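You operate a simulated robot arm through the tools that you are given. There is no shell and no other tool. Be economical: measure what you need, move in short steps, check, and stop when the job is done.

You are at the controls of a simulated two-armed robot. One attempt, no reset.

TASK
Clamp the strip named on the clamp card and scrub the tarnish off.
Fine: tighten to the card's force; hold the grey clamp while you turn its wheel; never two figures over; open it again, strip and foam pad back on their spots. What is to be rubbed or washed off counts as gone when no trace of it is left.

The check looks at the end state, three seconds after you hand in, the way a careful person would. Anything else that was tipped, shoved, dropped, spilled or broken makes it a failure.

THE ROBOT
Two 7-joint arms with two-finger parallel grippers on one trunk, on a base that drives. Base frame: it is fixed to the floor where the robot stands at the start and does not move with it; the origin is under the middle of the robot, x ahead of it, y to its left, z up. Units: cm, rad, N and s.
The left shoulder is at the start at [7, 16.3, 117], the right one opposite. With the tool pointing down near the work surface each hand reaches from about 40 to 88 cm from the robot's upright axis, wherever it stands, measured 20 degrees to its own side. Places, roughly: clamp card [60, -40, 90]; clamp wheel [50, -50, 100]; jaws of the grey clamp [50, -40, 90]. Payload 3.43 kg a hand.
The TCP of each hand is the grasp point between the finger pads, 3.4 cm short of the fingertips. In the tool frame z runs along the fingers and y along their closing line. The gripper opens to 12.8 cm. The fingers are 2.4 cm wide and 1.2 cm thick; the gripper's body (4.8 by 13 cm) begins 9.6 cm behind the TCP.
Orientation is told as [roll, pitch, yaw] about the base's x, y, z axes, in that order, counted from this pose: with the fingers straight down and closing along the base's y, the tool's x points along the base's -x, its y along +y and its z along -z.

THE INTERFACE
- The arms move only by the tool play_rows. It takes "left_motion", "right_motion" or both (then of equal length, played together; a hand with none holds still); each is a list of rows, each a list of 7 numbers: the shift along the tool's x, y, z in cm, then the turn, a rotation vector about the tool's x, y, z in rad, then the closure, from 0 (fully open) to 1 (shut). In form: [[x, y, z, wx, wy, wz, gripper], ...]. A call has 1 to 12 rows; each row is the pose to reach, as a shift and turn from the pose commanded when the call began, along the tool's axes at that moment. A row lasts 0.2 s, in which the tool goes at most 5 cm and 0.15 rad; a call with a longer step from one row to the next is refused whole, and so is a gripper value outside its range. A pose out of reach is approached as far as the arm can. The call stops where the force on the tool passes 40 N (or 10 N more than at its start, if that is more) or the arm is blocked; 0.2 s more then pass. Each finger travels about 15.3 cm/s and halts on what it meets, pressing with about 21 N; the grip force reading is that of the motor and also rises with nothing between the fingers. The clock runs only during rows and for 0.2 s after the last one: add rows that repeat a pose to give the fingers time. The reply holds the time, the measured pose of the TCP, the force on the tool along the base axes, the opening and the grip force, in the units named above and with some noise, with the torque about the TCP (base axes, N m) and any sound that the robot's microphone picked up, and new pictures: "show" is both (left out), scene, wrist or none (wrist: the cameras of the hands that moved).
- Cameras (640 x 400 px; columns grow to the right, rows downward): "scene" is now at [13.43, -3.78, 140.33]; the picture's right is [-0.41, -0.91, 0.00], its down [-0.46, 0.20, -0.86] and it looks along [0.79, -0.35, -0.50] (base axes); focal length 240 px, centre (320, 200). "left" rides on the left gripper at [7.6, 1.1, -16] in its tool frame; the picture's right is [-0.15, 0.99, 0.00], its down [-0.88, -0.13, -0.46] and it looks along [-0.45, -0.07, 0.89] (tool axes); focal length 234 px, centre (320, 200). "right" rides on the right gripper at [7.6, -1.1, -16] in its tool frame; the picture's right is [0.15, 0.99, 0.00], its down [-0.88, 0.13, -0.46] and it looks along [-0.45, 0.07, 0.89] (tool axes); focal length 234 px, centre (320, 200). There is no depth. A picture from a camera that has moved, and an enlarged one, comes with that camera's place and axes in the base frame and with its lens.
- move_column(by): slides the trunk up (or, below 0, down) by that many cm; the arms and the scene camera ride with it, the base frame stays. It gives what a move gives, with no picture.
- base_move(legs): drives the robot by 1 to 6 legs, each [ahead, left, turn to the left] in cm, cm and rad, along the robot's own axes; the way and the turn of a leg run together, so that a leg with both is an arc; at most 150 cm and 3.142 rad a leg. The arms and the cameras ride along, it lands a little off, and it stops where it bumps. It gives what a move gives, and a new picture of the scene camera.
- turn_head(pan, tilt): turns the head with the scene camera to pan (to the left, within 1.501 rad either way) and tilt (down, from -0.506 to 1.204), counted from straight ahead of the robot. It gives what a move gives, and a new picture of the scene camera.
- close_up(camera, box): a new picture of the part [left, top, right, bottom] of that camera's present view, enlarged. It takes no simulated time.
- sign_off(): hands the job in; it is judged then, once.

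Go step by step. Nothing tells you exact positions but the pictures and the camera data: compare them with the known pose of the tool, close in by small moves and look again before you grip or let go. The budget is 120 turns and 260 pictures, counting those below and the enlarged ones. Unless the task says otherwise, let go and move clear before handing in.

The tools are called after "Request:" as name(argument=value, ...) on one line, values as JSON. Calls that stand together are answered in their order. play_rows: Moves the arms, as the interface text tells. Its arguments: {"type":"object","properties":{"left_motion":{"type":"array","items":{"type":"array","items":{"type":"number"}}},"right_motion":{"type":"array","items":{"type":"array","items":{"type":"number"}}},"show":{"type":"string","enum":["both","scene","wrist","none"]}},"required":[]} The other tools are called the same way: move_column (by) slides the trunk up or down; base_move (legs) drives the base; turn_head (pan, tilt) turns the head that bears the scene camera; close_up (camera, box) takes an enlarged picture of a part of a camera's view; sign_off () hands the job in.

At the start:

```text
time: 0.0
left_eef_pos: [52.1, -0.56, 127.55]
left_ee_rot: [-0.001, 0.0, 0.0]
left_contact_force: [0.4, 0.1, -1.2]
left_wrist_torque: [-0.02, -0.02, 0.0]
left_opening: 12.82
left_grip_force: 0.0
right_eef_pos: [43.87, -41.1, 130.3]
right_ee_rot: [0.0, 0.0, 0.001]
right_contact_force: [-0.6, -0.7, 0.3]
right_wrist_torque: [-0.04, 0.02, 0.0]
right_opening: 12.78
right_grip_force: 0.0
trunk travel left (down, up): [-65.0, 29.0]
robot x, y, heading: [0.14, 0.39, -0.0]
head pan, tilt: [-0.419, 0.527]
```

scene: 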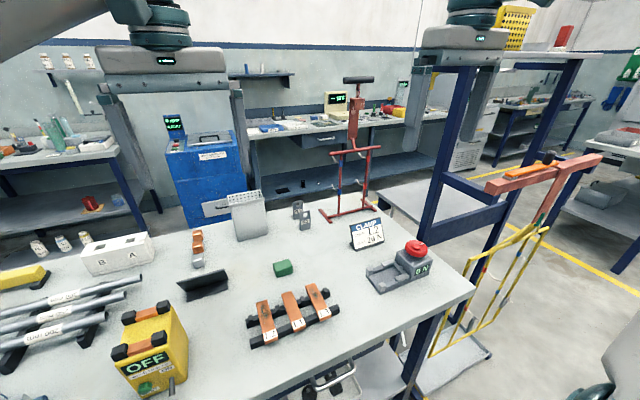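
right: 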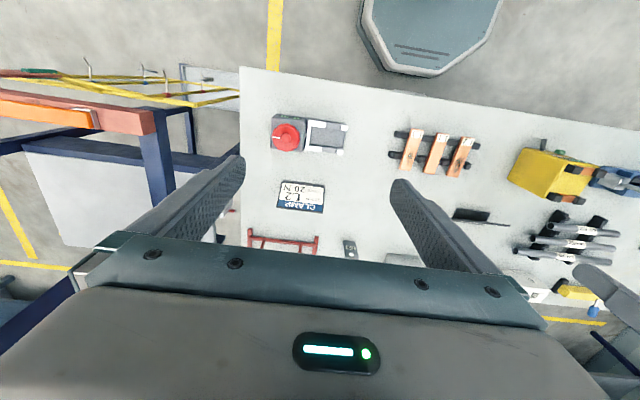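
left: 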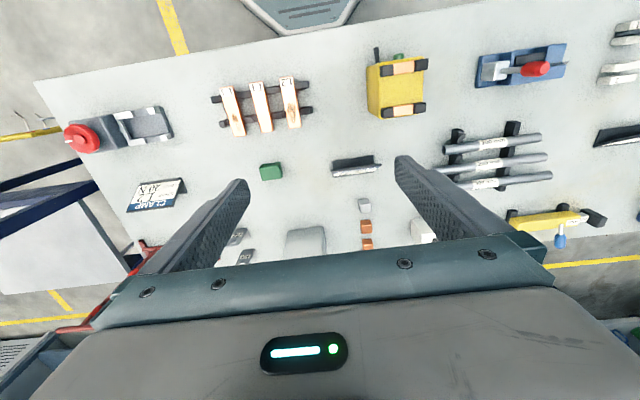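

I see the table with a clamp card, the grey clamp with a red wheel, three copper strips on a rack and a green foam pad. I'll enlarge the card, the strips and the clamp to read them.

Request:
close_up(camera="scene", box=[340, 210, 460, 300])

Request:
close_up(camera="scene", box=[230, 250, 350, 350])

Request:
close_up(camera="left", box=[50, 60, 330, 220])

Request:
close_up(camera="right", box=[240, 90, 500, 240])

```text
4.44 times, centred on (400, 255) of scene
camera zoom: at [13.43, -3.78, 140.33], right [-0.41, -0.91, 0.0], down [-0.46, 0.2, -0.86], along [0.79, -0.35, -0.5], focal length 1065 px, centre (-36, -44)
```

zoom: 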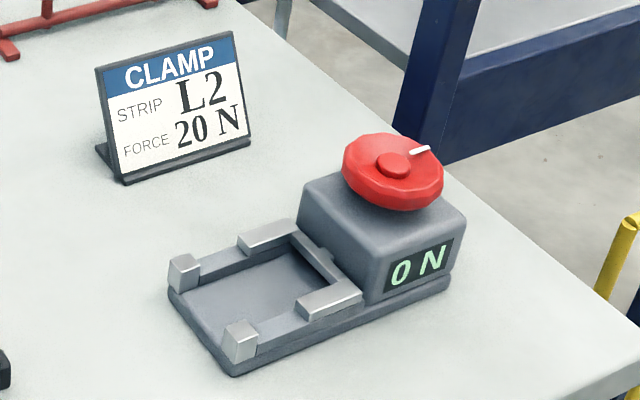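

```text
4.00 times, centred on (290, 300) of scene
camera zoom: at [13.43, -3.78, 140.33], right [-0.41, -0.91, 0.0], down [-0.46, 0.2, -0.86], along [0.79, -0.35, -0.5], focal length 958 px, centre (440, -200)
```

zoom: 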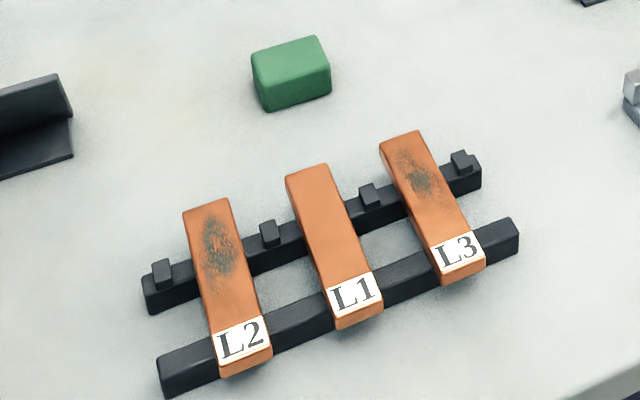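

```text
2.29 times, centred on (190, 140) of left
camera zoom: at [44.51, 0.62, 143.54], right [0.15, 0.99, 0.0], down [0.88, -0.13, 0.46], along [0.45, -0.07, -0.89], focal length 535 px, centre (617, 337)
```

zoom: 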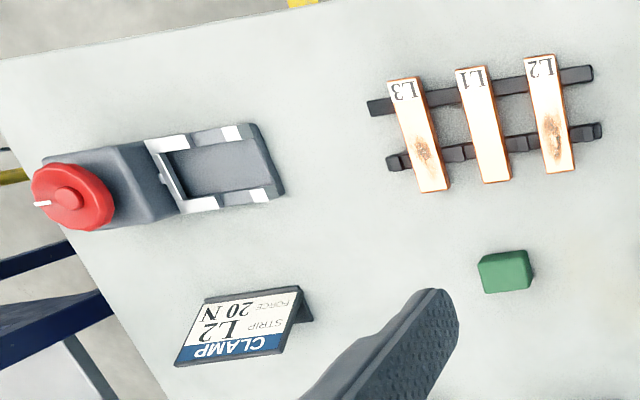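

```text
2.46 times, centred on (370, 165) of right
camera zoom: at [36.29, -42.13, 146.26], right [-0.15, 0.99, 0.0], down [0.88, 0.13, 0.46], along [0.45, 0.07, -0.89], focal length 576 px, centre (197, 286)
```

zoom: 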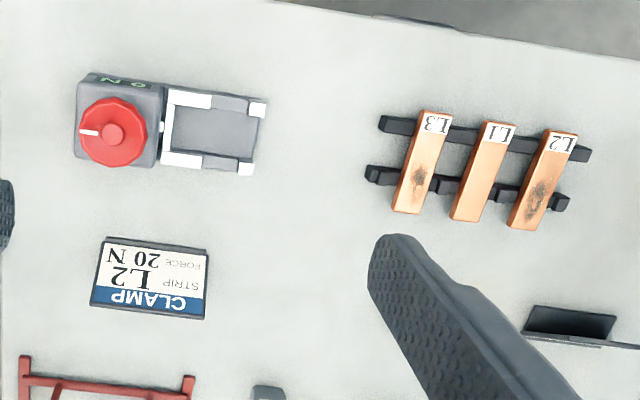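

The card says strip L2 at 20 N. L2 lies along x at about y=-6, the clamp's jaw gap is near (48,-37.5), the wheel near (47,-47) and the foam near (63,-14). I'll drive 33 cm to the right so both hands reach the clamp.

Request:
base_move(legs=[[0, -33, 0]])

Request:
turn_head(pan=-0.1, tilt=0.75)

```text
time: 2.2
left_eef_pos: [52.14, -33.52, 127.57]
left_ee_rot: [-0.001, 0.001, 0.005]
left_contact_force: [0.3, 0.5, -0.4]
left_wrist_torque: [-0.01, 0.02, 0.04]
left_opening: 12.81
left_grip_force: 0.2
right_eef_pos: [43.93, -74.31, 130.36]
right_ee_rot: [-0.001, 0.001, 0.001]
right_contact_force: [0.0, 0.5, 0.0]
right_wrist_torque: [0.0, 0.01, -0.01]
right_opening: 12.8
right_grip_force: 0.0
trunk travel left (down, up): [-65.0, 29.0]
robot x, y, heading: [-0.0, -32.91, 0.005]
head pan, tilt: [-0.419, 0.527]
camera scene: at [13.46, -36.96, 140.34], right [-0.4, -0.91, 0.0], down [-0.46, 0.2, -0.86], along [0.79, -0.35, -0.5], focal length 240 px, centre (320, 200)
```

scene: 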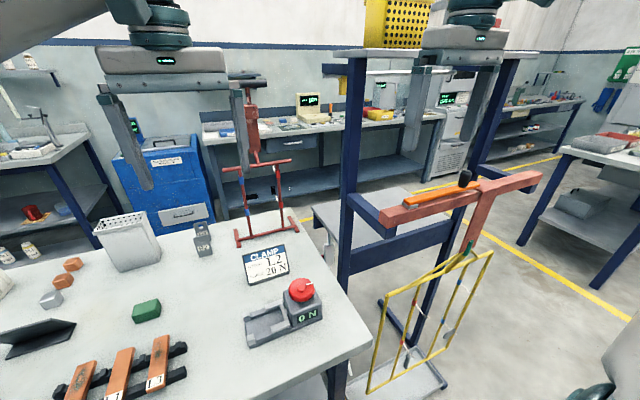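

```text
time: 3.0
left_eef_pos: [52.12, -33.68, 127.62]
left_ee_rot: [-0.001, 0.0, 0.005]
left_contact_force: [-0.3, -0.2, -0.1]
left_wrist_torque: [-0.02, -0.03, 0.03]
left_opening: 12.81
left_grip_force: 0.0
right_eef_pos: [43.97, -74.34, 130.25]
right_ee_rot: [0.0, 0.001, 0.001]
right_contact_force: [0.8, 0.1, -0.8]
right_wrist_torque: [0.03, -0.01, -0.01]
right_opening: 12.78
right_grip_force: 0.0
trunk travel left (down, up): [-65.0, 29.0]
robot x, y, heading: [0.23, -33.58, 0.001]
head pan, tilt: [-0.099, 0.75]
camera scene: at [13.45, -34.21, 138.39], right [-0.1, -1.0, 0.0], down [-0.68, 0.07, -0.73], along [0.73, -0.07, -0.68], focal length 240 px, centre (320, 200)
```

scene: 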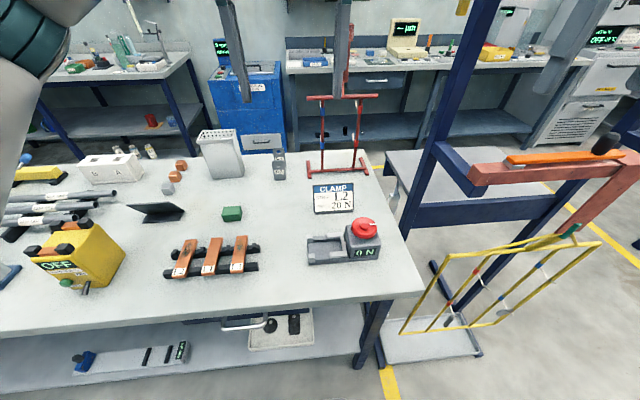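

The clamp and its display are in good view now. I'll enlarge the clamp and the rack to measure them.

Request:
close_up(camera="scene", box=[295, 205, 395, 268])

Request:
close_up(camera="scene", box=[155, 200, 265, 285])

Request:
play_rows(left_motion=[[0, 4, 3, 0, 0, 0, 0], [1, 8, 6, 0, 0, 0, 0], [2, 12, 9, 0, 0, 0, 0], [3, 16, 12, 0, 0, 0, 0.2], [4, 20, 15, 0, 0, 0, 0.3], [4, 24, 17, 0, 0, 0, 0.4], [4, 27.5, 19, 0, 0, 0, 0.5], [4, 27.5, 19, 0, 0, 0, 0.5]], show="wrist")

```text
6.35 times, centred on (345, 236) of scene
camera zoom: at [13.45, -34.21, 138.39], right [-0.1, -1.0, 0.0], down [-0.68, 0.07, -0.73], along [0.73, -0.07, -0.68], focal length 1521 px, centre (161, -32)
```

zoom: 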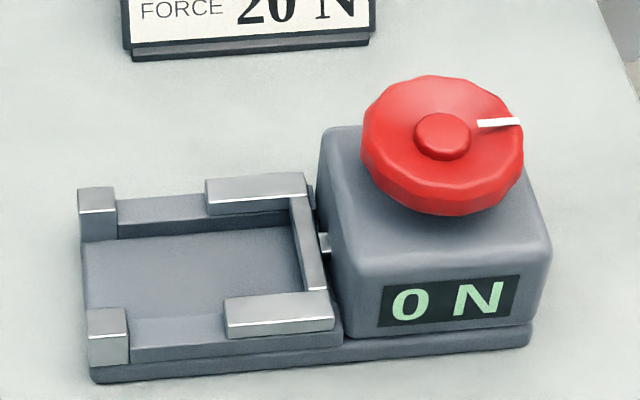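

```text
4.71 times, centred on (210, 242) of scene
camera zoom: at [13.45, -34.21, 138.39], right [-0.1, -1.0, 0.0], down [-0.68, 0.07, -0.73], along [0.73, -0.07, -0.68], focal length 1127 px, centre (838, 0)
```

zoom: 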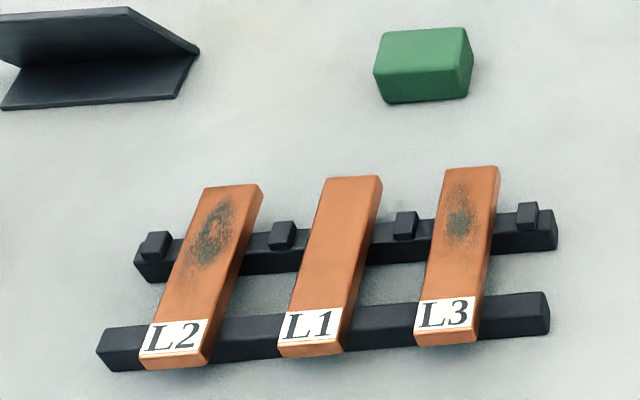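

```text
refused: row 2 steps farther than a row can; nothing moved
```

L2's centre is at about (48.3,-5.8) with its top near z=91, and the clamp's strip seat is about (48,-37.5). I'll move the left hand above L2.

Request:
play_rows(left_motion=[[0.5, 3.8, 2.5, 0, 0, 0, 0], [1, 7.6, 5, 0, 0, 0, 0], [1.5, 11.4, 7.5, 0, 0, 0, 0], [2, 15.2, 10, 0, 0, 0, 0.2], [2.5, 19, 12.5, 0, 0, 0, 0.3], [3, 22.8, 15, 0, 0, 0, 0.4], [3.5, 26.5, 17.5, 0, 0, 0, 0.5], [3.9, 27.8, 19.5, 0, 0, 0, 0.55], [3.9, 27.8, 19.5, 0, 0, 0, 0.55]])

```text
time: 5.0
left_eef_pos: [48.21, -5.72, 108.13]
left_ee_rot: [0.001, 0.002, 0.004]
left_contact_force: [0.0, -0.1, -0.9]
left_wrist_torque: [-0.01, 0.03, -0.04]
left_opening: 5.74
left_grip_force: 0.0
right_eef_pos: [43.86, -74.25, 130.26]
right_ee_rot: [-0.001, 0.0, 0.002]
right_contact_force: [-0.5, 0.0, 0.0]
right_wrist_torque: [-0.02, -0.01, -0.02]
right_opening: 12.77
right_grip_force: 0.0
trunk travel left (down, up): [-65.0, 29.0]
robot x, y, heading: [-0.07, -33.06, -0.002]
head pan, tilt: [-0.099, 0.75]
camera scene: at [13.44, -34.21, 138.38], right [-0.1, -1.0, 0.0], down [-0.68, 0.07, -0.73], along [0.73, -0.07, -0.68], focal length 240 px, centre (320, 200)
camera left: at [40.58, -4.77, 123.97], right [0.14, 0.99, 0.0], down [0.88, -0.13, 0.46], along [0.45, -0.07, -0.89], focal length 234 px, centre (320, 200)
```

scene: 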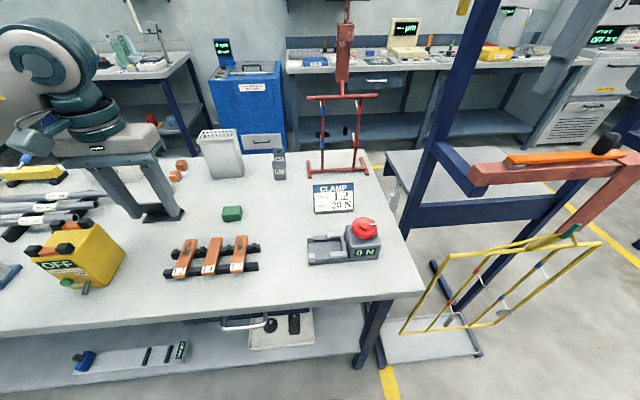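
left: 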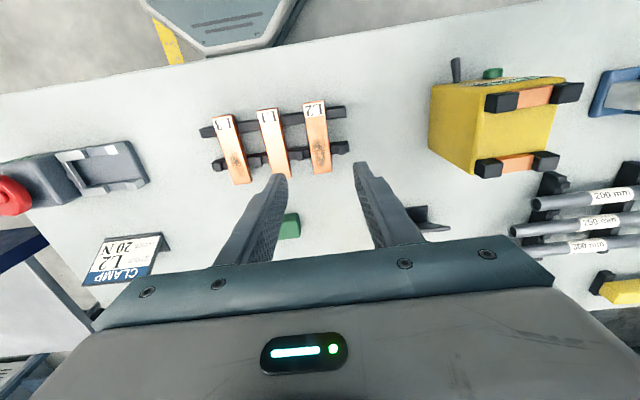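

The hand is above L2, with the fingers spread around it. I'll go lower and look again.

Request:
play_rows(left_motion=[[0, -0.2, 4, 0, 0, 0, 0.55], [0.1, -0.4, 8, 0, 0, 0, 0.55], [0.1, -0.4, 10, 0, 0, 0, 0.55]], show="none")

Request:
close_up(camera="left", box=[200, 40, 440, 190])

Request:
close_up(camera="scene", box=[145, 195, 255, 285])

```text
time: 5.8
left_eef_pos: [48.23, -6.28, 97.92]
left_ee_rot: [-0.001, -0.003, 0.002]
left_contact_force: [-1.1, -0.3, -0.3]
left_wrist_torque: [0.01, 0.02, -0.04]
left_opening: 5.76
left_grip_force: 0.1
right_eef_pos: [43.93, -74.33, 130.37]
right_ee_rot: [-0.001, 0.001, 0.004]
right_contact_force: [-0.4, -1.2, 0.4]
right_wrist_torque: [-0.02, -0.04, -0.04]
right_opening: 12.78
right_grip_force: 0.1
trunk travel left (down, up): [-65.0, 29.0]
robot x, y, heading: [0.06, -33.21, 0.001]
head pan, tilt: [-0.099, 0.75]
```

```text
2.67 times, centred on (320, 115) of left
camera zoom: at [40.46, -5.17, 113.96], right [0.14, 0.99, 0.0], down [0.88, -0.13, 0.46], along [0.45, -0.07, -0.89], focal length 624 px, centre (320, 427)
```

zoom: 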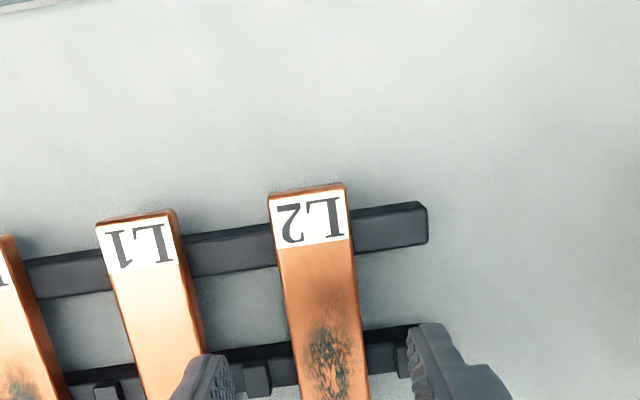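

```text
4.44 times, centred on (200, 240) of scene
camera zoom: at [13.44, -34.16, 138.39], right [-0.1, -1.0, 0.0], down [-0.68, 0.07, -0.73], along [0.73, -0.07, -0.68], focal length 1065 px, centre (853, 22)
```

zoom: 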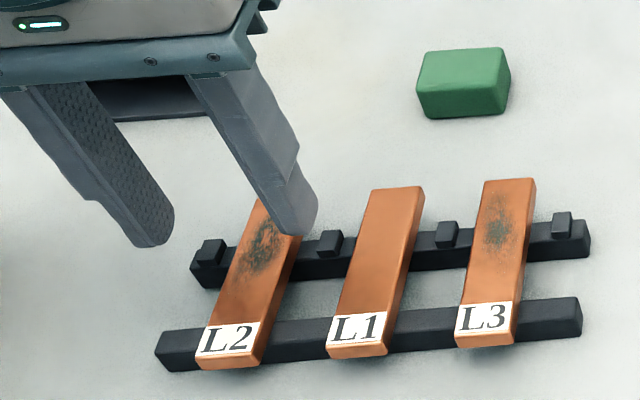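

The strip is almost parallel to x at y≈-6.1 and spans two bars. I'll go down to just above it, centred between the bars, and check.

Request:
play_rows(left_motion=[[0.6, 0.15, 1.5, 0, 0, 0, 0.55], [1.0, 0.15, 2.6, 0, 0, 0, 0.55], [1.0, 0.15, 2.6, 0, 0, 0, 0.55]], show="none")

Request:
close_up(camera="left", box=[220, 40, 420, 165])

Request:
close_up(camera="scene", box=[145, 215, 235, 285])

```text
time: 6.6
left_eef_pos: [47.07, -6.14, 95.41]
left_ee_rot: [0.0, 0.0, 0.003]
left_contact_force: [-0.8, 0.7, 0.2]
left_wrist_torque: [-0.02, 0.02, 0.01]
left_opening: 5.74
left_grip_force: 0.1
right_eef_pos: [43.92, -74.38, 130.34]
right_ee_rot: [-0.001, 0.0, 0.002]
right_contact_force: [-1.1, 0.0, 0.4]
right_wrist_torque: [-0.02, -0.01, 0.01]
right_opening: 12.8
right_grip_force: 0.0
trunk travel left (down, up): [-65.0, 29.0]
robot x, y, heading: [0.2, -33.46, 0.003]
head pan, tilt: [-0.099, 0.75]
```

```text
3.20 times, centred on (320, 102) of left
camera zoom: at [39.44, -5.06, 111.38], right [0.14, 0.99, 0.0], down [0.88, -0.13, 0.46], along [0.45, -0.07, -0.89], focal length 749 px, centre (320, 512)
```

zoom: 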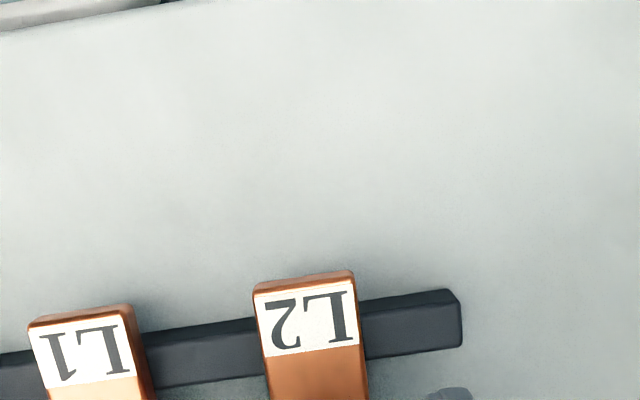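

```text
5.71 times, centred on (190, 250) of scene
camera zoom: at [13.44, -34.19, 138.38], right [-0.1, -1.0, 0.0], down [-0.68, 0.07, -0.73], along [0.73, -0.07, -0.68], focal length 1369 px, centre (1063, -86)
```

zoom: 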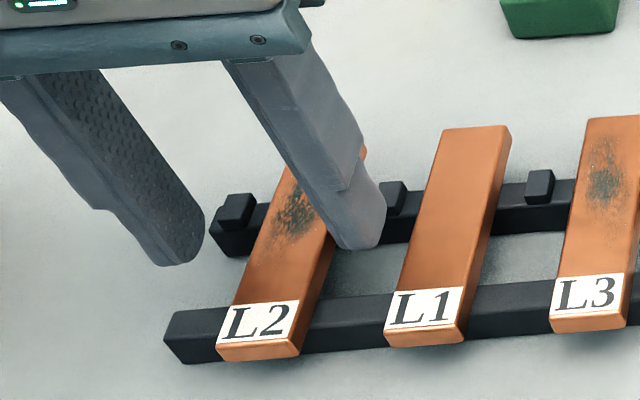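

The fingers straddle L2. I'll lower until the tips are about level with the bottom of the strip, then close.

Request:
play_rows(left_motion=[[0.2, 0.08, 1.0, 0, 0, 0, 0.55], [0.2, 0.08, 1.6, 0, 0, 0, 0.55], [0.2, 0.08, 1.6, 0, 0, 0, 0.7], [0.2, 0.08, 1.6, 0, 0, 0, 0.85], [0.2, 0.08, 1.6, 0, 0, 0, 0.85]], show="none")

Request:
close_up(camera="scene", box=[145, 215, 235, 285])

```text
time: 7.8
left_eef_pos: [46.94, -6.01, 93.9]
left_ee_rot: [-0.001, 0.001, 0.004]
left_contact_force: [0.4, 1.2, 0.7]
left_wrist_torque: [-0.01, -0.02, -0.01]
left_opening: 2.76
left_grip_force: 21.0
right_eef_pos: [43.96, -74.3, 130.25]
right_ee_rot: [0.001, 0.0, 0.002]
right_contact_force: [-0.5, -1.4, 0.7]
right_wrist_torque: [-0.04, -0.01, -0.02]
right_opening: 12.77
right_grip_force: 0.1
trunk travel left (down, up): [-65.0, 29.0]
robot x, y, heading: [-0.16, -33.16, 0.003]
head pan, tilt: [-0.099, 0.75]
```

```text
5.71 times, centred on (190, 250) of scene
camera zoom: at [13.45, -34.16, 138.38], right [-0.1, -1.0, 0.0], down [-0.68, 0.07, -0.73], along [0.73, -0.07, -0.68], focal length 1369 px, centre (1063, -86)
```

zoom: 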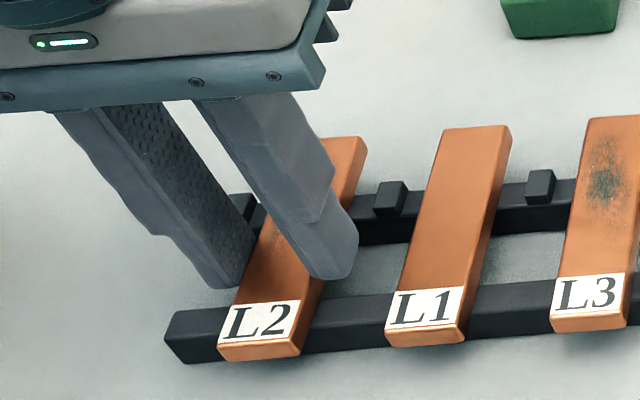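

L2 is held firmly, with an opening of 2.76. I'll lift it and carry it over the clamp.

Request:
play_rows(left_motion=[[0, 0, -2, 0, 0, 0, 0.85], [0, 0, -6, 0, 0, 0, 0.85], [0, 0, -10, 0, 0, 0, 0.85], [0, -4.5, -11, 0, 0, 0, 0.85], [0, -9, -11, 0, 0, 0, 0.85], [0, -13.5, -11, 0, 0, 0, 0.85], [0, -18, -11, 0, 0, 0, 0.85], [0, -22.5, -11, 0, 0, 0, 0.85], [0, -27, -11, 0, 0, 0, 0.85], [-0.3, -31.2, -11, 0, 0, 0, 0.85], [-0.3, -31.2, -11, 0, 0, 0, 0.85]], show="both")

Request:
close_up(camera="scene", box=[280, 190, 400, 270])

Request:
close_up(camera="left", box=[200, 40, 440, 190])

```text
time: 10.2
left_eef_pos: [47.22, -37.27, 105.04]
left_ee_rot: [-0.003, -0.001, 0.004]
left_contact_force: [-0.6, -0.2, -2.6]
left_wrist_torque: [-0.03, 0.01, 0.05]
left_opening: 2.76
left_grip_force: 20.9
right_eef_pos: [44.09, -74.33, 130.35]
right_ee_rot: [-0.001, 0.001, 0.002]
right_contact_force: [-0.1, 0.0, -0.3]
right_wrist_torque: [-0.02, 0.0, -0.01]
right_opening: 12.8
right_grip_force: 0.1
trunk travel left (down, up): [-65.0, 29.0]
robot x, y, heading: [-0.36, -33.18, -0.004]
head pan, tilt: [-0.099, 0.75]
camera scene: at [13.47, -34.04, 138.38], right [-0.1, -1.0, 0.0], down [-0.68, 0.07, -0.73], along [0.73, -0.07, -0.68], focal length 240 px, centre (320, 200)
camera left: at [39.65, -36.16, 120.88], right [0.14, 0.99, 0.0], down [0.88, -0.13, 0.46], along [0.45, -0.07, -0.89], focal length 234 px, centre (320, 200)
```

scene: 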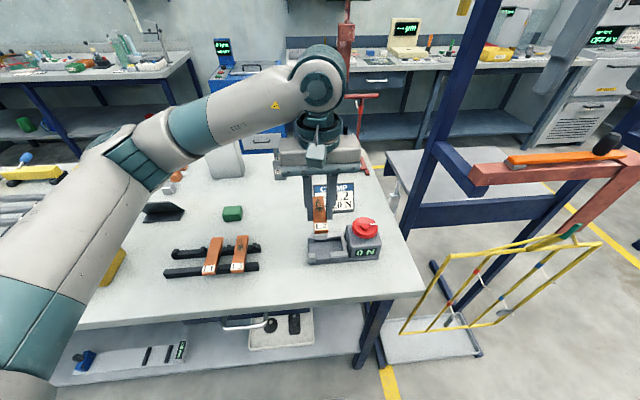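
left: 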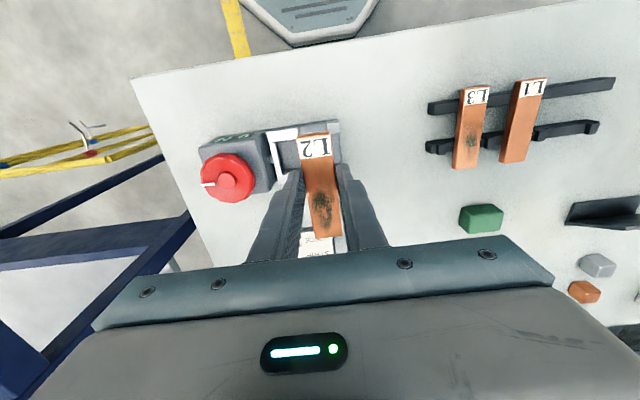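

```text
5.00 times, centred on (340, 230) of scene
camera zoom: at [13.47, -34.04, 138.38], right [-0.1, -1.0, 0.0], down [-0.68, 0.07, -0.73], along [0.73, -0.07, -0.68], focal length 1198 px, centre (220, 50)
```

zoom: 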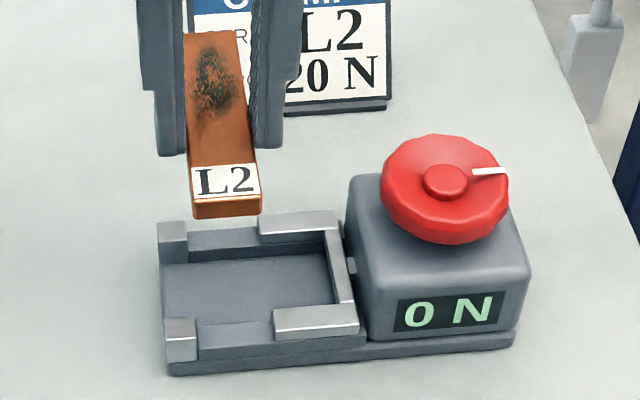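

```text
2.67 times, centred on (320, 115) of left
camera zoom: at [39.65, -36.16, 120.88], right [0.14, 0.99, 0.0], down [0.88, -0.13, 0.46], along [0.45, -0.07, -0.89], focal length 624 px, centre (320, 427)
```

zoom: 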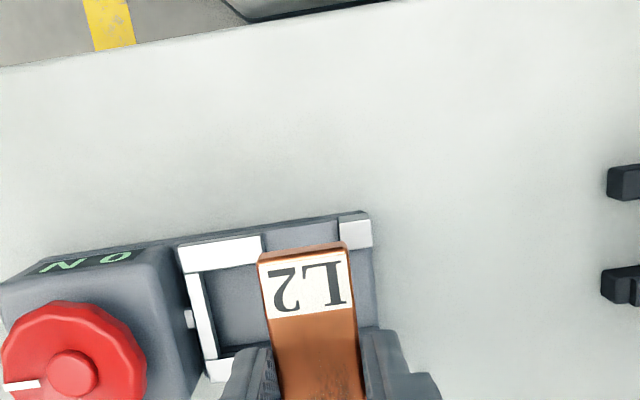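

The strip is over the gap. The jaw gap runs from y≈-39.8 to -36.0, so I'll shift the strip -0.4 in y and lower it to just above the jaws for a check.

Request:
play_rows(left_motion=[[0, -0.4, 3, 0, 0, 0, 0.85], [0, -0.4, 7, 0, 0, 0, 0.85], [0, -0.4, 9, 0, 0, 0, 0.85], [0, -0.4, 9, 0, 0, 0, 0.85]], show="none")

Request:
close_up(camera="scene", box=[290, 210, 380, 270])

Request:
close_up(camera="left", box=[220, 40, 420, 165])

```text
time: 11.2
left_eef_pos: [47.49, -37.7, 95.92]
left_ee_rot: [-0.001, -0.001, 0.002]
left_contact_force: [0.0, 0.0, -2.7]
left_wrist_torque: [0.0, 0.04, 0.0]
left_opening: 2.79
left_grip_force: 21.2
right_eef_pos: [43.98, -74.33, 130.29]
right_ee_rot: [0.0, 0.001, 0.003]
right_contact_force: [-0.1, 0.3, 0.0]
right_wrist_torque: [-0.01, -0.01, -0.03]
right_opening: 12.8
right_grip_force: 0.1
trunk travel left (down, up): [-65.0, 29.0]
robot x, y, heading: [0.33, -33.17, -0.005]
head pan, tilt: [-0.099, 0.75]
```

```text
6.67 times, centred on (335, 240) of scene
camera zoom: at [13.47, -34.18, 138.38], right [-0.1, -1.0, 0.0], down [-0.68, 0.07, -0.73], along [0.73, -0.07, -0.68], focal length 1597 px, centre (220, -67)
```

zoom: 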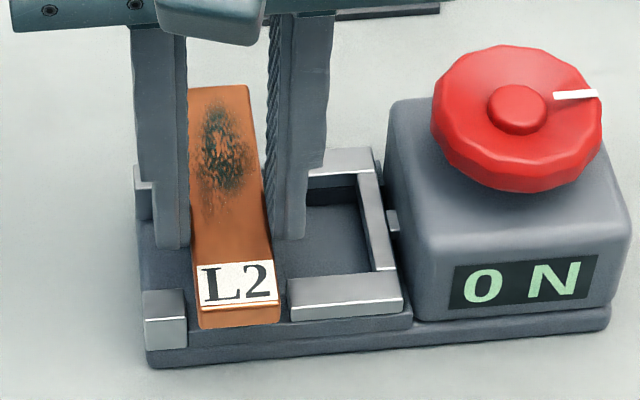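

```text
3.20 times, centred on (320, 102) of left
camera zoom: at [39.7, -36.64, 111.77], right [0.14, 0.99, 0.0], down [0.88, -0.13, 0.46], along [0.45, -0.07, -0.89], focal length 749 px, centre (320, 512)
```

zoom: 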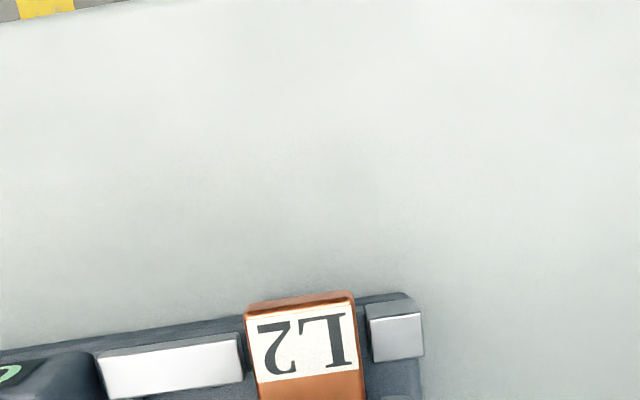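

The strip lines up with the gap with about 0.35 cm clear on each side. I'll lower it gently onto the rails.

Request:
play_rows(left_motion=[[0, 0, 0.8, 0, 0, 0, 0.85], [0, 0, 1.6, 0, 0, 0, 0.85], [0, 0, 2.0, 0, 0, 0, 0.85], [0, 0, 2.3, 0, 0, 0, 0.85], [0, 0, 2.3, 0, 0, 0, 0.85]], show="none")

Request:
close_up(camera="scene", box=[290, 210, 380, 270])

```text
time: 12.4
left_eef_pos: [47.25, -37.62, 93.69]
left_ee_rot: [-0.003, -0.003, 0.003]
left_contact_force: [1.5, -2.0, 17.1]
left_wrist_torque: [-0.05, -0.09, -0.05]
left_opening: 2.8
left_grip_force: 21.2
right_eef_pos: [43.85, -74.31, 130.36]
right_ee_rot: [0.001, -0.002, 0.002]
right_contact_force: [-0.2, -0.1, 0.7]
right_wrist_torque: [0.01, 0.0, -0.02]
right_opening: 12.8
right_grip_force: 0.0
trunk travel left (down, up): [-65.0, 29.0]
robot x, y, heading: [0.1, -33.21, 0.002]
head pan, tilt: [-0.099, 0.75]
```

```text
6.67 times, centred on (335, 240) of scene
camera zoom: at [13.32, -34.19, 138.41], right [-0.1, -1.0, 0.0], down [-0.68, 0.07, -0.73], along [0.73, -0.07, -0.68], focal length 1597 px, centre (220, -67)
```

zoom: 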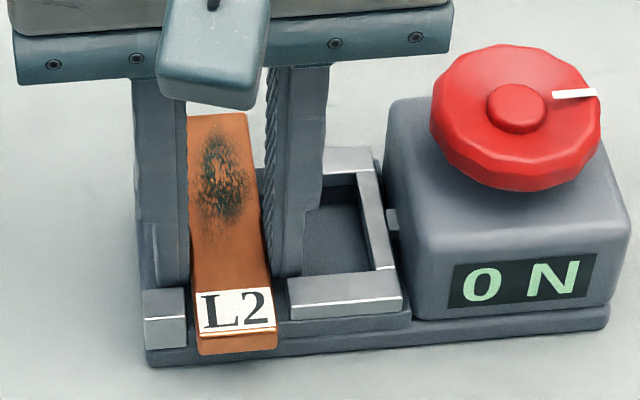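

The strip is seated on the rails, as the 17 N contact shows. I'll ease off, open slightly and lift clear.

Request:
play_rows(left_motion=[[0, 0, -0.15, 0, 0, 0, 0.85], [0, 0, -0.15, 0, 0, 0, 0.74], [0, 0, -0.15, 0, 0, 0, 0.73], [0, 0, -2, 0, 0, 0, 0.73], [0, 0, -5, 0, 0, 0, 0.6], [0, 0, -10, 0, 0, 0, 0.4], [0, 0, -14, 0, 0, 0, 0.4]])

Request:
close_up(camera="scene", box=[290, 210, 380, 270])

Request:
close_up(camera="left", box=[200, 60, 400, 185])

```text
time: 14.0
left_eef_pos: [47.35, -37.81, 107.68]
left_ee_rot: [0.001, -0.001, 0.004]
left_contact_force: [-0.7, 0.1, 0.0]
left_wrist_torque: [0.02, -0.02, 0.04]
left_opening: 7.71
left_grip_force: 0.1
right_eef_pos: [43.92, -74.32, 130.35]
right_ee_rot: [-0.001, -0.001, 0.001]
right_contact_force: [-0.4, 0.3, -0.6]
right_wrist_torque: [0.01, -0.05, 0.03]
right_opening: 12.79
right_grip_force: 0.0
trunk travel left (down, up): [-65.0, 29.0]
robot x, y, heading: [0.32, -33.1, 0.001]
head pan, tilt: [-0.099, 0.75]
camera scene: at [13.39, -34.2, 138.38], right [-0.1, -1.0, 0.0], down [-0.68, 0.07, -0.73], along [0.73, -0.07, -0.68], focal length 240 px, centre (320, 200)
camera left: at [39.77, -36.62, 123.61], right [0.14, 0.99, 0.0], down [0.88, -0.13, 0.46], along [0.45, -0.07, -0.89], focal length 234 px, centre (320, 200)
```

scene: 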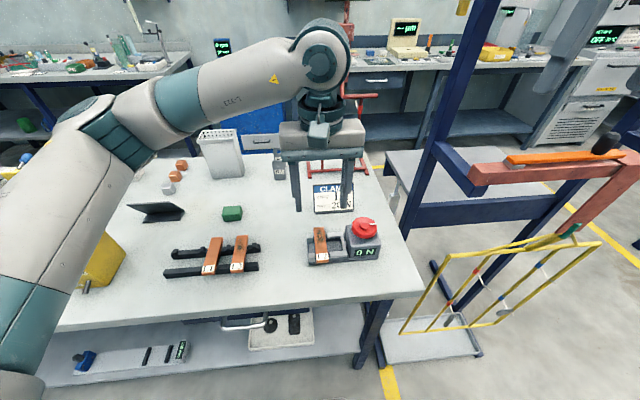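
left: 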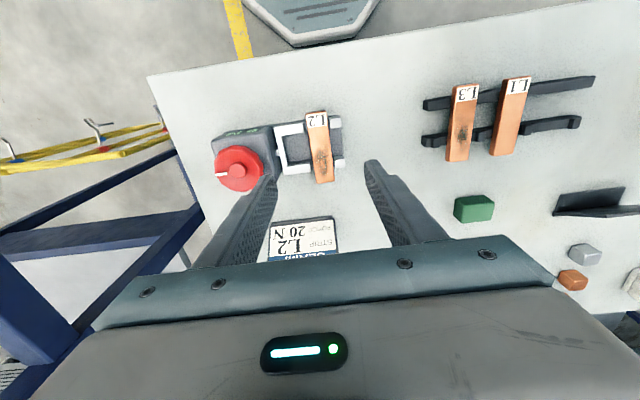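

```text
6.67 times, centred on (335, 240) of scene
camera zoom: at [13.39, -34.2, 138.38], right [-0.1, -1.0, 0.0], down [-0.68, 0.07, -0.73], along [0.73, -0.07, -0.68], focal length 1597 px, centre (220, -67)
```

zoom: 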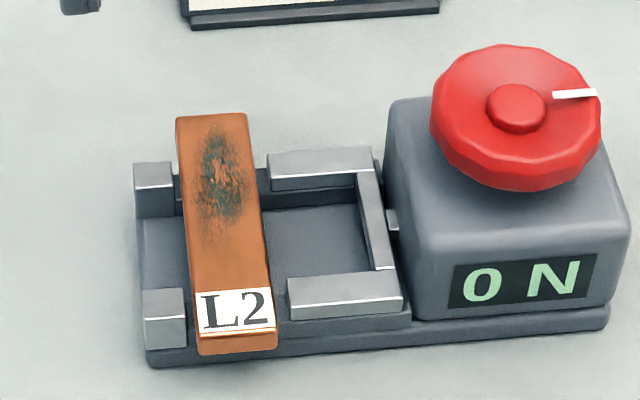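

```text
3.20 times, centred on (300, 122) of left
camera zoom: at [39.77, -36.62, 123.61], right [0.14, 0.99, 0.0], down [0.88, -0.13, 0.46], along [0.45, -0.07, -0.89], focal length 749 px, centre (384, 448)
```

zoom: 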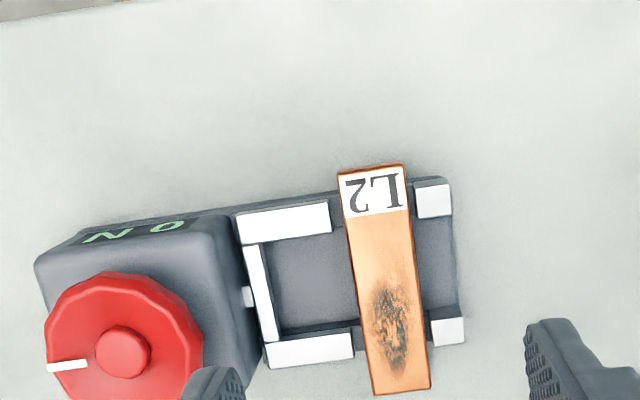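

L2 sits square in the clamp. The left hand will now straddle the clamp's fixed end with the fingers closing along x, so I turn it 90° while moving it to y≈-30.

Request:
play_rows(left_motion=[[0, 1.2, 0, 0, 0, 0.143, 0.3], [0, 2.4, 0, 0, 0, 0.286, 0.2], [0, 3.6, 0, 0, 0, 0.428, 0.1], [0, 4.8, 0, 0, 0, 0.571, 0], [0, 6, 0, 0, 0, 0.714, 0], [0, 7.2, 0, 0, 0, 0.857, 0], [0, 7.2, 0, 0, 0, 1.0, 0], [0, 7.2, 0, 0, 0, 1.142, 0], [0, 7.2, 0, 0, 0, 1.285, 0], [0, 7.2, 0, 0, 0, 1.428, 0], [0, 7.2, 0, 0, 0, 1.571, 0], [0, 7.2, 0, 0, 0, 1.571, 0]], show="scene")

```text
time: 16.6
left_eef_pos: [47.28, -30.37, 107.61]
left_ee_rot: [0.0, -0.001, -1.569]
left_contact_force: [-0.3, -0.2, 0.0]
left_wrist_torque: [0.01, 0.04, 0.03]
left_opening: 12.8
left_grip_force: 0.0
right_eef_pos: [43.9, -74.32, 130.39]
right_ee_rot: [-0.001, 0.001, 0.002]
right_contact_force: [0.3, 0.0, 0.5]
right_wrist_torque: [-0.01, 0.02, 0.0]
right_opening: 12.79
right_grip_force: 0.1
trunk travel left (down, up): [-65.0, 29.0]
robot x, y, heading: [0.32, -33.43, 0.004]
head pan, tilt: [-0.099, 0.75]
camera scene: at [13.45, -34.18, 138.38], right [-0.1, -1.0, 0.0], down [-0.68, 0.07, -0.73], along [0.73, -0.07, -0.68], focal length 240 px, centre (320, 200)
```

scene: 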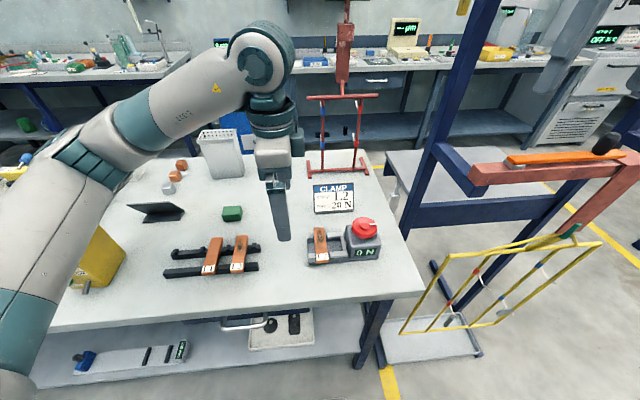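

Next I'll tilt the hand 0.4 rad, so its fingers lean towards the clamp, and hover above the fixed end.

Request:
play_rows(left_motion=[[0, 0.2, 2, 0, -0.14, 0, 0], [0, 0.4, 5, 0, -0.28, 0, 0], [-0.1, 0.5, 8.2, 0, -0.4, 0, 0], [-0.1, 0.5, 8.2, 0, -0.4, 0, 0]])

Request:
close_up(camera="scene", box=[270, 190, 390, 270])

```text
time: 17.6
left_eef_pos: [48.31, -32.71, 99.21]
left_ee_rot: [0.102, -0.258, -1.559]
left_contact_force: [-0.6, -0.6, -0.2]
left_wrist_torque: [0.03, 0.0, 0.03]
left_opening: 12.79
left_grip_force: 0.2
left hand out of reach, approached as far as the arm can: row 2, 3, 4
right_eef_pos: [43.87, -74.19, 130.38]
right_ee_rot: [0.001, 0.0, 0.0]
right_contact_force: [0.0, -0.1, 0.2]
right_wrist_torque: [-0.03, -0.07, -0.01]
right_opening: 12.82
right_grip_force: 0.0
trunk travel left (down, up): [-65.0, 29.0]
robot x, y, heading: [-0.02, -33.34, -0.003]
head pan, tilt: [-0.099, 0.75]
camera scene: at [13.43, -34.13, 138.37], right [-0.1, -1.0, 0.0], down [-0.68, 0.07, -0.73], along [0.73, -0.07, -0.68], focal length 240 px, centre (320, 200)
camera left: at [47.76, -21.3, 112.68], right [0.99, -0.11, 0.13], down [-0.17, -0.74, 0.65], along [0.03, -0.66, -0.75], focal length 234 px, centre (320, 200)
```

scene: 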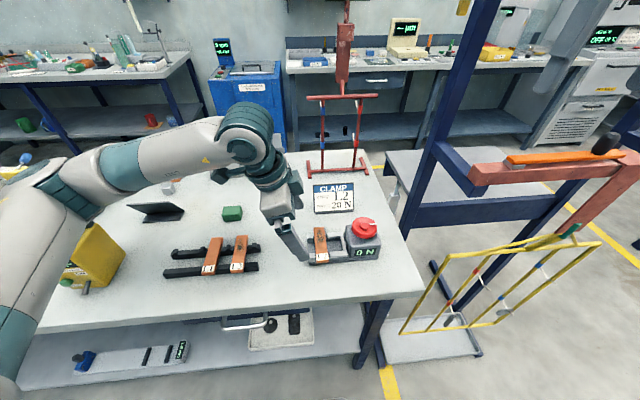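
left: 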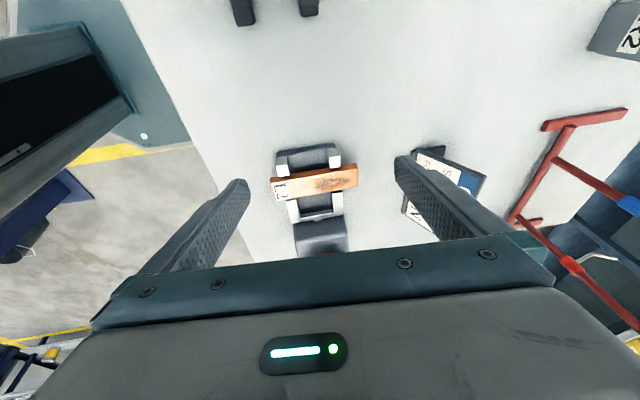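

```text
5.00 times, centred on (330, 230) of scene
camera zoom: at [13.43, -34.13, 138.37], right [-0.1, -1.0, 0.0], down [-0.68, 0.07, -0.73], along [0.73, -0.07, -0.68], focal length 1198 px, centre (270, 50)
```

zoom: 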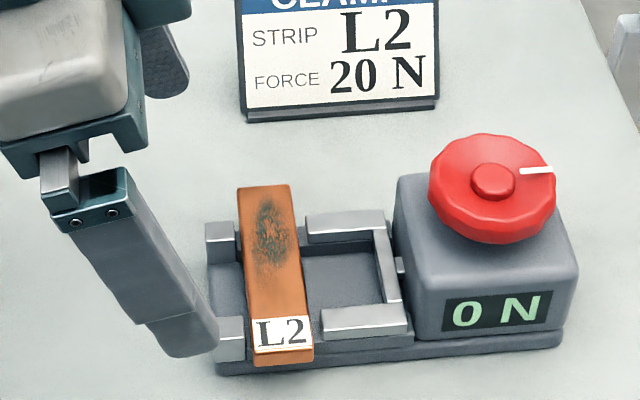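

The arm can't reach the full tilt, so I'll back off upward and return to vertical fingers. That still leaves room for the right hand.

Request:
play_rows(left_motion=[[0, 0, -3, 0, 0, 0, 0], [-0.5, 0, -6.3, 0, 0.14, 0, 0], [-0.5, 0, -6.3, 0, 0.28, 0, 0], [-0.5, 0, -6.3, 0, 0.4, 0, 0], [-0.5, 0, -6.3, 0, 0.4, 0, 0]], show="none")

```text
time: 18.8
left_eef_pos: [47.73, -31.36, 105.26]
left_ee_rot: [0.098, 0.144, -1.52]
left_contact_force: [-0.1, 0.2, -0.1]
left_wrist_torque: [-0.01, -0.02, 0.0]
left_opening: 12.81
left_grip_force: 0.1
right_eef_pos: [43.83, -74.25, 130.27]
right_ee_rot: [-0.001, 0.0, 0.002]
right_contact_force: [-0.5, 0.6, 0.3]
right_wrist_torque: [-0.03, 0.01, -0.06]
right_opening: 12.82
right_grip_force: 0.0
trunk travel left (down, up): [-65.0, 29.0]
robot x, y, heading: [-0.09, -33.46, 0.006]
head pan, tilt: [-0.099, 0.75]
```

The pose ended slightly askew, so I'll square it up here with only a 0.1 rad tilt.

Request:
play_rows(left_motion=[[0, 0, 0, 0.05, -0.12, 0.025, 0], [0, 0, 0, 0.098, -0.244, 0.05, 0], [0, 0, 0, 0.098, -0.244, 0.05, 0]], show="none")

```text
time: 19.6
left_eef_pos: [47.52, -30.84, 105.84]
left_ee_rot: [-0.004, -0.101, -1.574]
left_contact_force: [-0.4, -0.5, 0.8]
left_wrist_torque: [0.03, 0.02, 0.02]
left_opening: 12.79
left_grip_force: 0.1
left hand out of reach, approached as far as the arm can: row 2, 3
right_eef_pos: [43.93, -74.48, 130.25]
right_ee_rot: [0.002, 0.0, 0.002]
right_contact_force: [-0.6, -0.7, 0.3]
right_wrist_torque: [0.04, -0.05, -0.01]
right_opening: 12.8
right_grip_force: 0.1
trunk travel left (down, up): [-65.0, 29.0]
robot x, y, heading: [-0.17, -33.08, -0.004]
head pan, tilt: [-0.099, 0.75]
```

I'll take out the remaining tilt and hover vertically above the fixed end.

Request:
play_rows(left_motion=[[0, 0, 0, 0, 0.1, 0, 0], [-1.5, 0.15, 3.5, 0, 0.1, 0, 0], [-2.9, 0.28, 7, 0, 0.1, 0, 0], [-2.9, 0.28, 7, 0, 0.1, 0, 0]])

Request:
close_up(camera="scene", box=[270, 190, 390, 270])

Request:
close_up(camera="left", box=[180, 60, 460, 235])

```text
time: 20.6
left_eef_pos: [47.77, -34.38, 99.06]
left_ee_rot: [-0.002, 0.0, -1.583]
left_contact_force: [0.0, -0.4, -0.4]
left_wrist_torque: [-0.02, -0.05, -0.01]
left_opening: 12.82
left_grip_force: 0.1
right_eef_pos: [43.83, -74.32, 130.26]
right_ee_rot: [0.0, 0.0, 0.004]
right_contact_force: [-0.3, -0.7, 0.6]
right_wrist_torque: [-0.02, -0.02, 0.0]
right_opening: 12.8
right_grip_force: 0.0
trunk travel left (down, up): [-65.0, 29.0]
robot x, y, heading: [-0.27, -33.45, 0.003]
head pan, tilt: [-0.099, 0.75]
camera scene: at [13.41, -34.18, 138.39], right [-0.1, -1.0, 0.0], down [-0.68, 0.07, -0.73], along [0.73, -0.07, -0.68], focal length 240 px, centre (320, 200)
camera left: at [48.87, -26.85, 115.06], right [0.99, -0.16, 0.0], down [-0.14, -0.88, 0.46], along [-0.07, -0.45, -0.89], focal length 234 px, centre (320, 200)
```

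scene: 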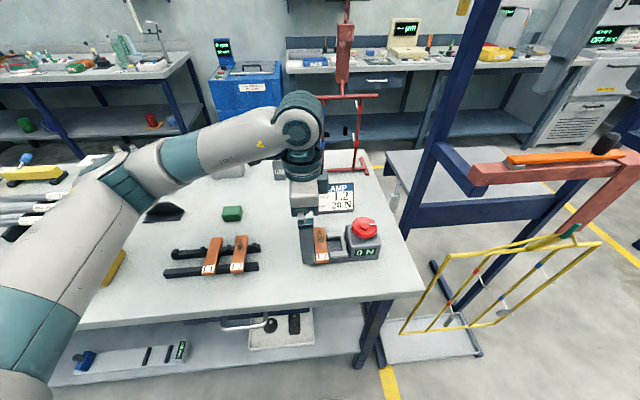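
left: 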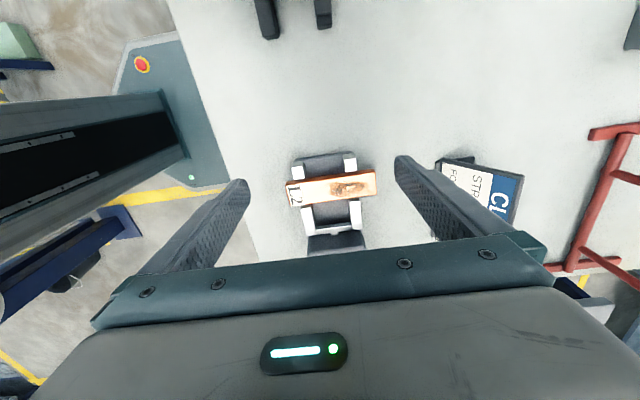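

```text
5.00 times, centred on (330, 230) of scene
camera zoom: at [13.41, -34.18, 138.39], right [-0.1, -1.0, 0.0], down [-0.68, 0.07, -0.73], along [0.73, -0.07, -0.68], focal length 1198 px, centre (270, 50)
```

zoom: 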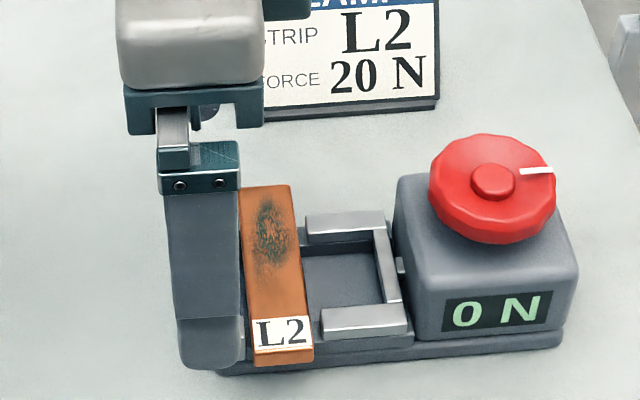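

```text
2.29 times, centred on (320, 148) of left
camera zoom: at [48.87, -26.85, 115.06], right [0.99, -0.16, 0.0], down [-0.14, -0.88, 0.46], along [-0.07, -0.45, -0.89], focal length 535 px, centre (320, 320)
```

zoom: 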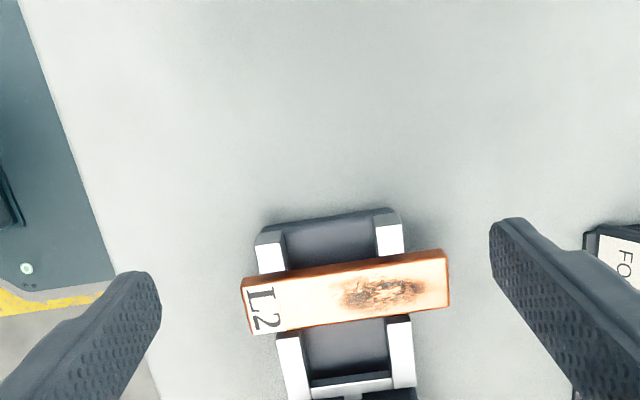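

The fingers straddle the clamp's fixed end clear of the strip. I'll go down to just above the table, close part-way and check the centring.

Request:
play_rows(left_motion=[[-0.1, 0.15, 3, 0, 0, 0, 0], [-0.15, 0.15, 6, 0, 0, 0, 0.1], [-0.15, 0.15, 7.0, 0, 0, 0, 0.2], [-0.15, 0.15, 7.0, 0, 0, 0, 0.33], [-0.15, 0.15, 7.0, 0, 0, 0, 0.36], [-0.15, 0.15, 7.0, 0, 0, 0, 0.36]], show="none")

Request:
close_up(camera="left", box=[180, 60, 460, 235])

Request:
close_up(camera="scene", box=[270, 190, 390, 270])

```text
time: 22.0
left_eef_pos: [47.75, -34.3, 98.09]
left_ee_rot: [-0.002, 0.001, -1.578]
left_contact_force: [0.4, 0.4, 0.3]
left_wrist_torque: [0.01, -0.04, -0.03]
left_opening: 8.22
left_grip_force: 0.1
left hand out of reach, approached as far as the arm can: row 1, 2, 3, 4, 5, 6
right_eef_pos: [44.02, -74.23, 130.35]
right_ee_rot: [0.0, -0.001, 0.002]
right_contact_force: [-0.2, -0.5, 0.5]
right_wrist_torque: [-0.01, 0.0, 0.0]
right_opening: 12.8
right_grip_force: 0.1
trunk travel left (down, up): [-65.0, 29.0]
robot x, y, heading: [0.1, -33.3, 0.001]
head pan, tilt: [-0.099, 0.75]
```

```text
2.29 times, centred on (320, 148) of left
camera zoom: at [48.91, -26.89, 114.09], right [0.99, -0.16, 0.0], down [-0.14, -0.88, 0.46], along [-0.07, -0.45, -0.89], focal length 535 px, centre (320, 320)
```

zoom: 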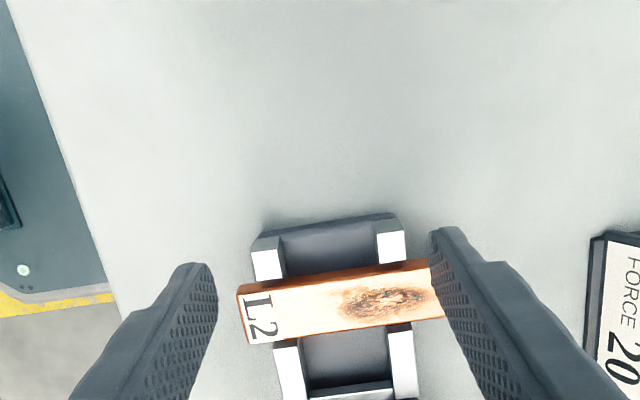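

```text
5.00 times, centred on (330, 230) of scene
camera zoom: at [13.44, -34.18, 138.38], right [-0.1, -1.0, 0.0], down [-0.68, 0.07, -0.73], along [0.73, -0.07, -0.68], focal length 1198 px, centre (270, 50)
```

zoom: 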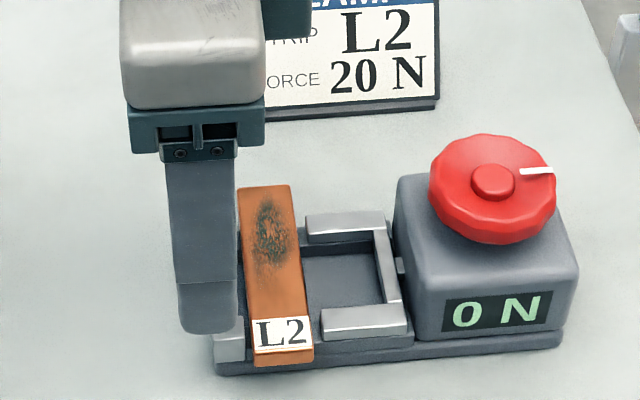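

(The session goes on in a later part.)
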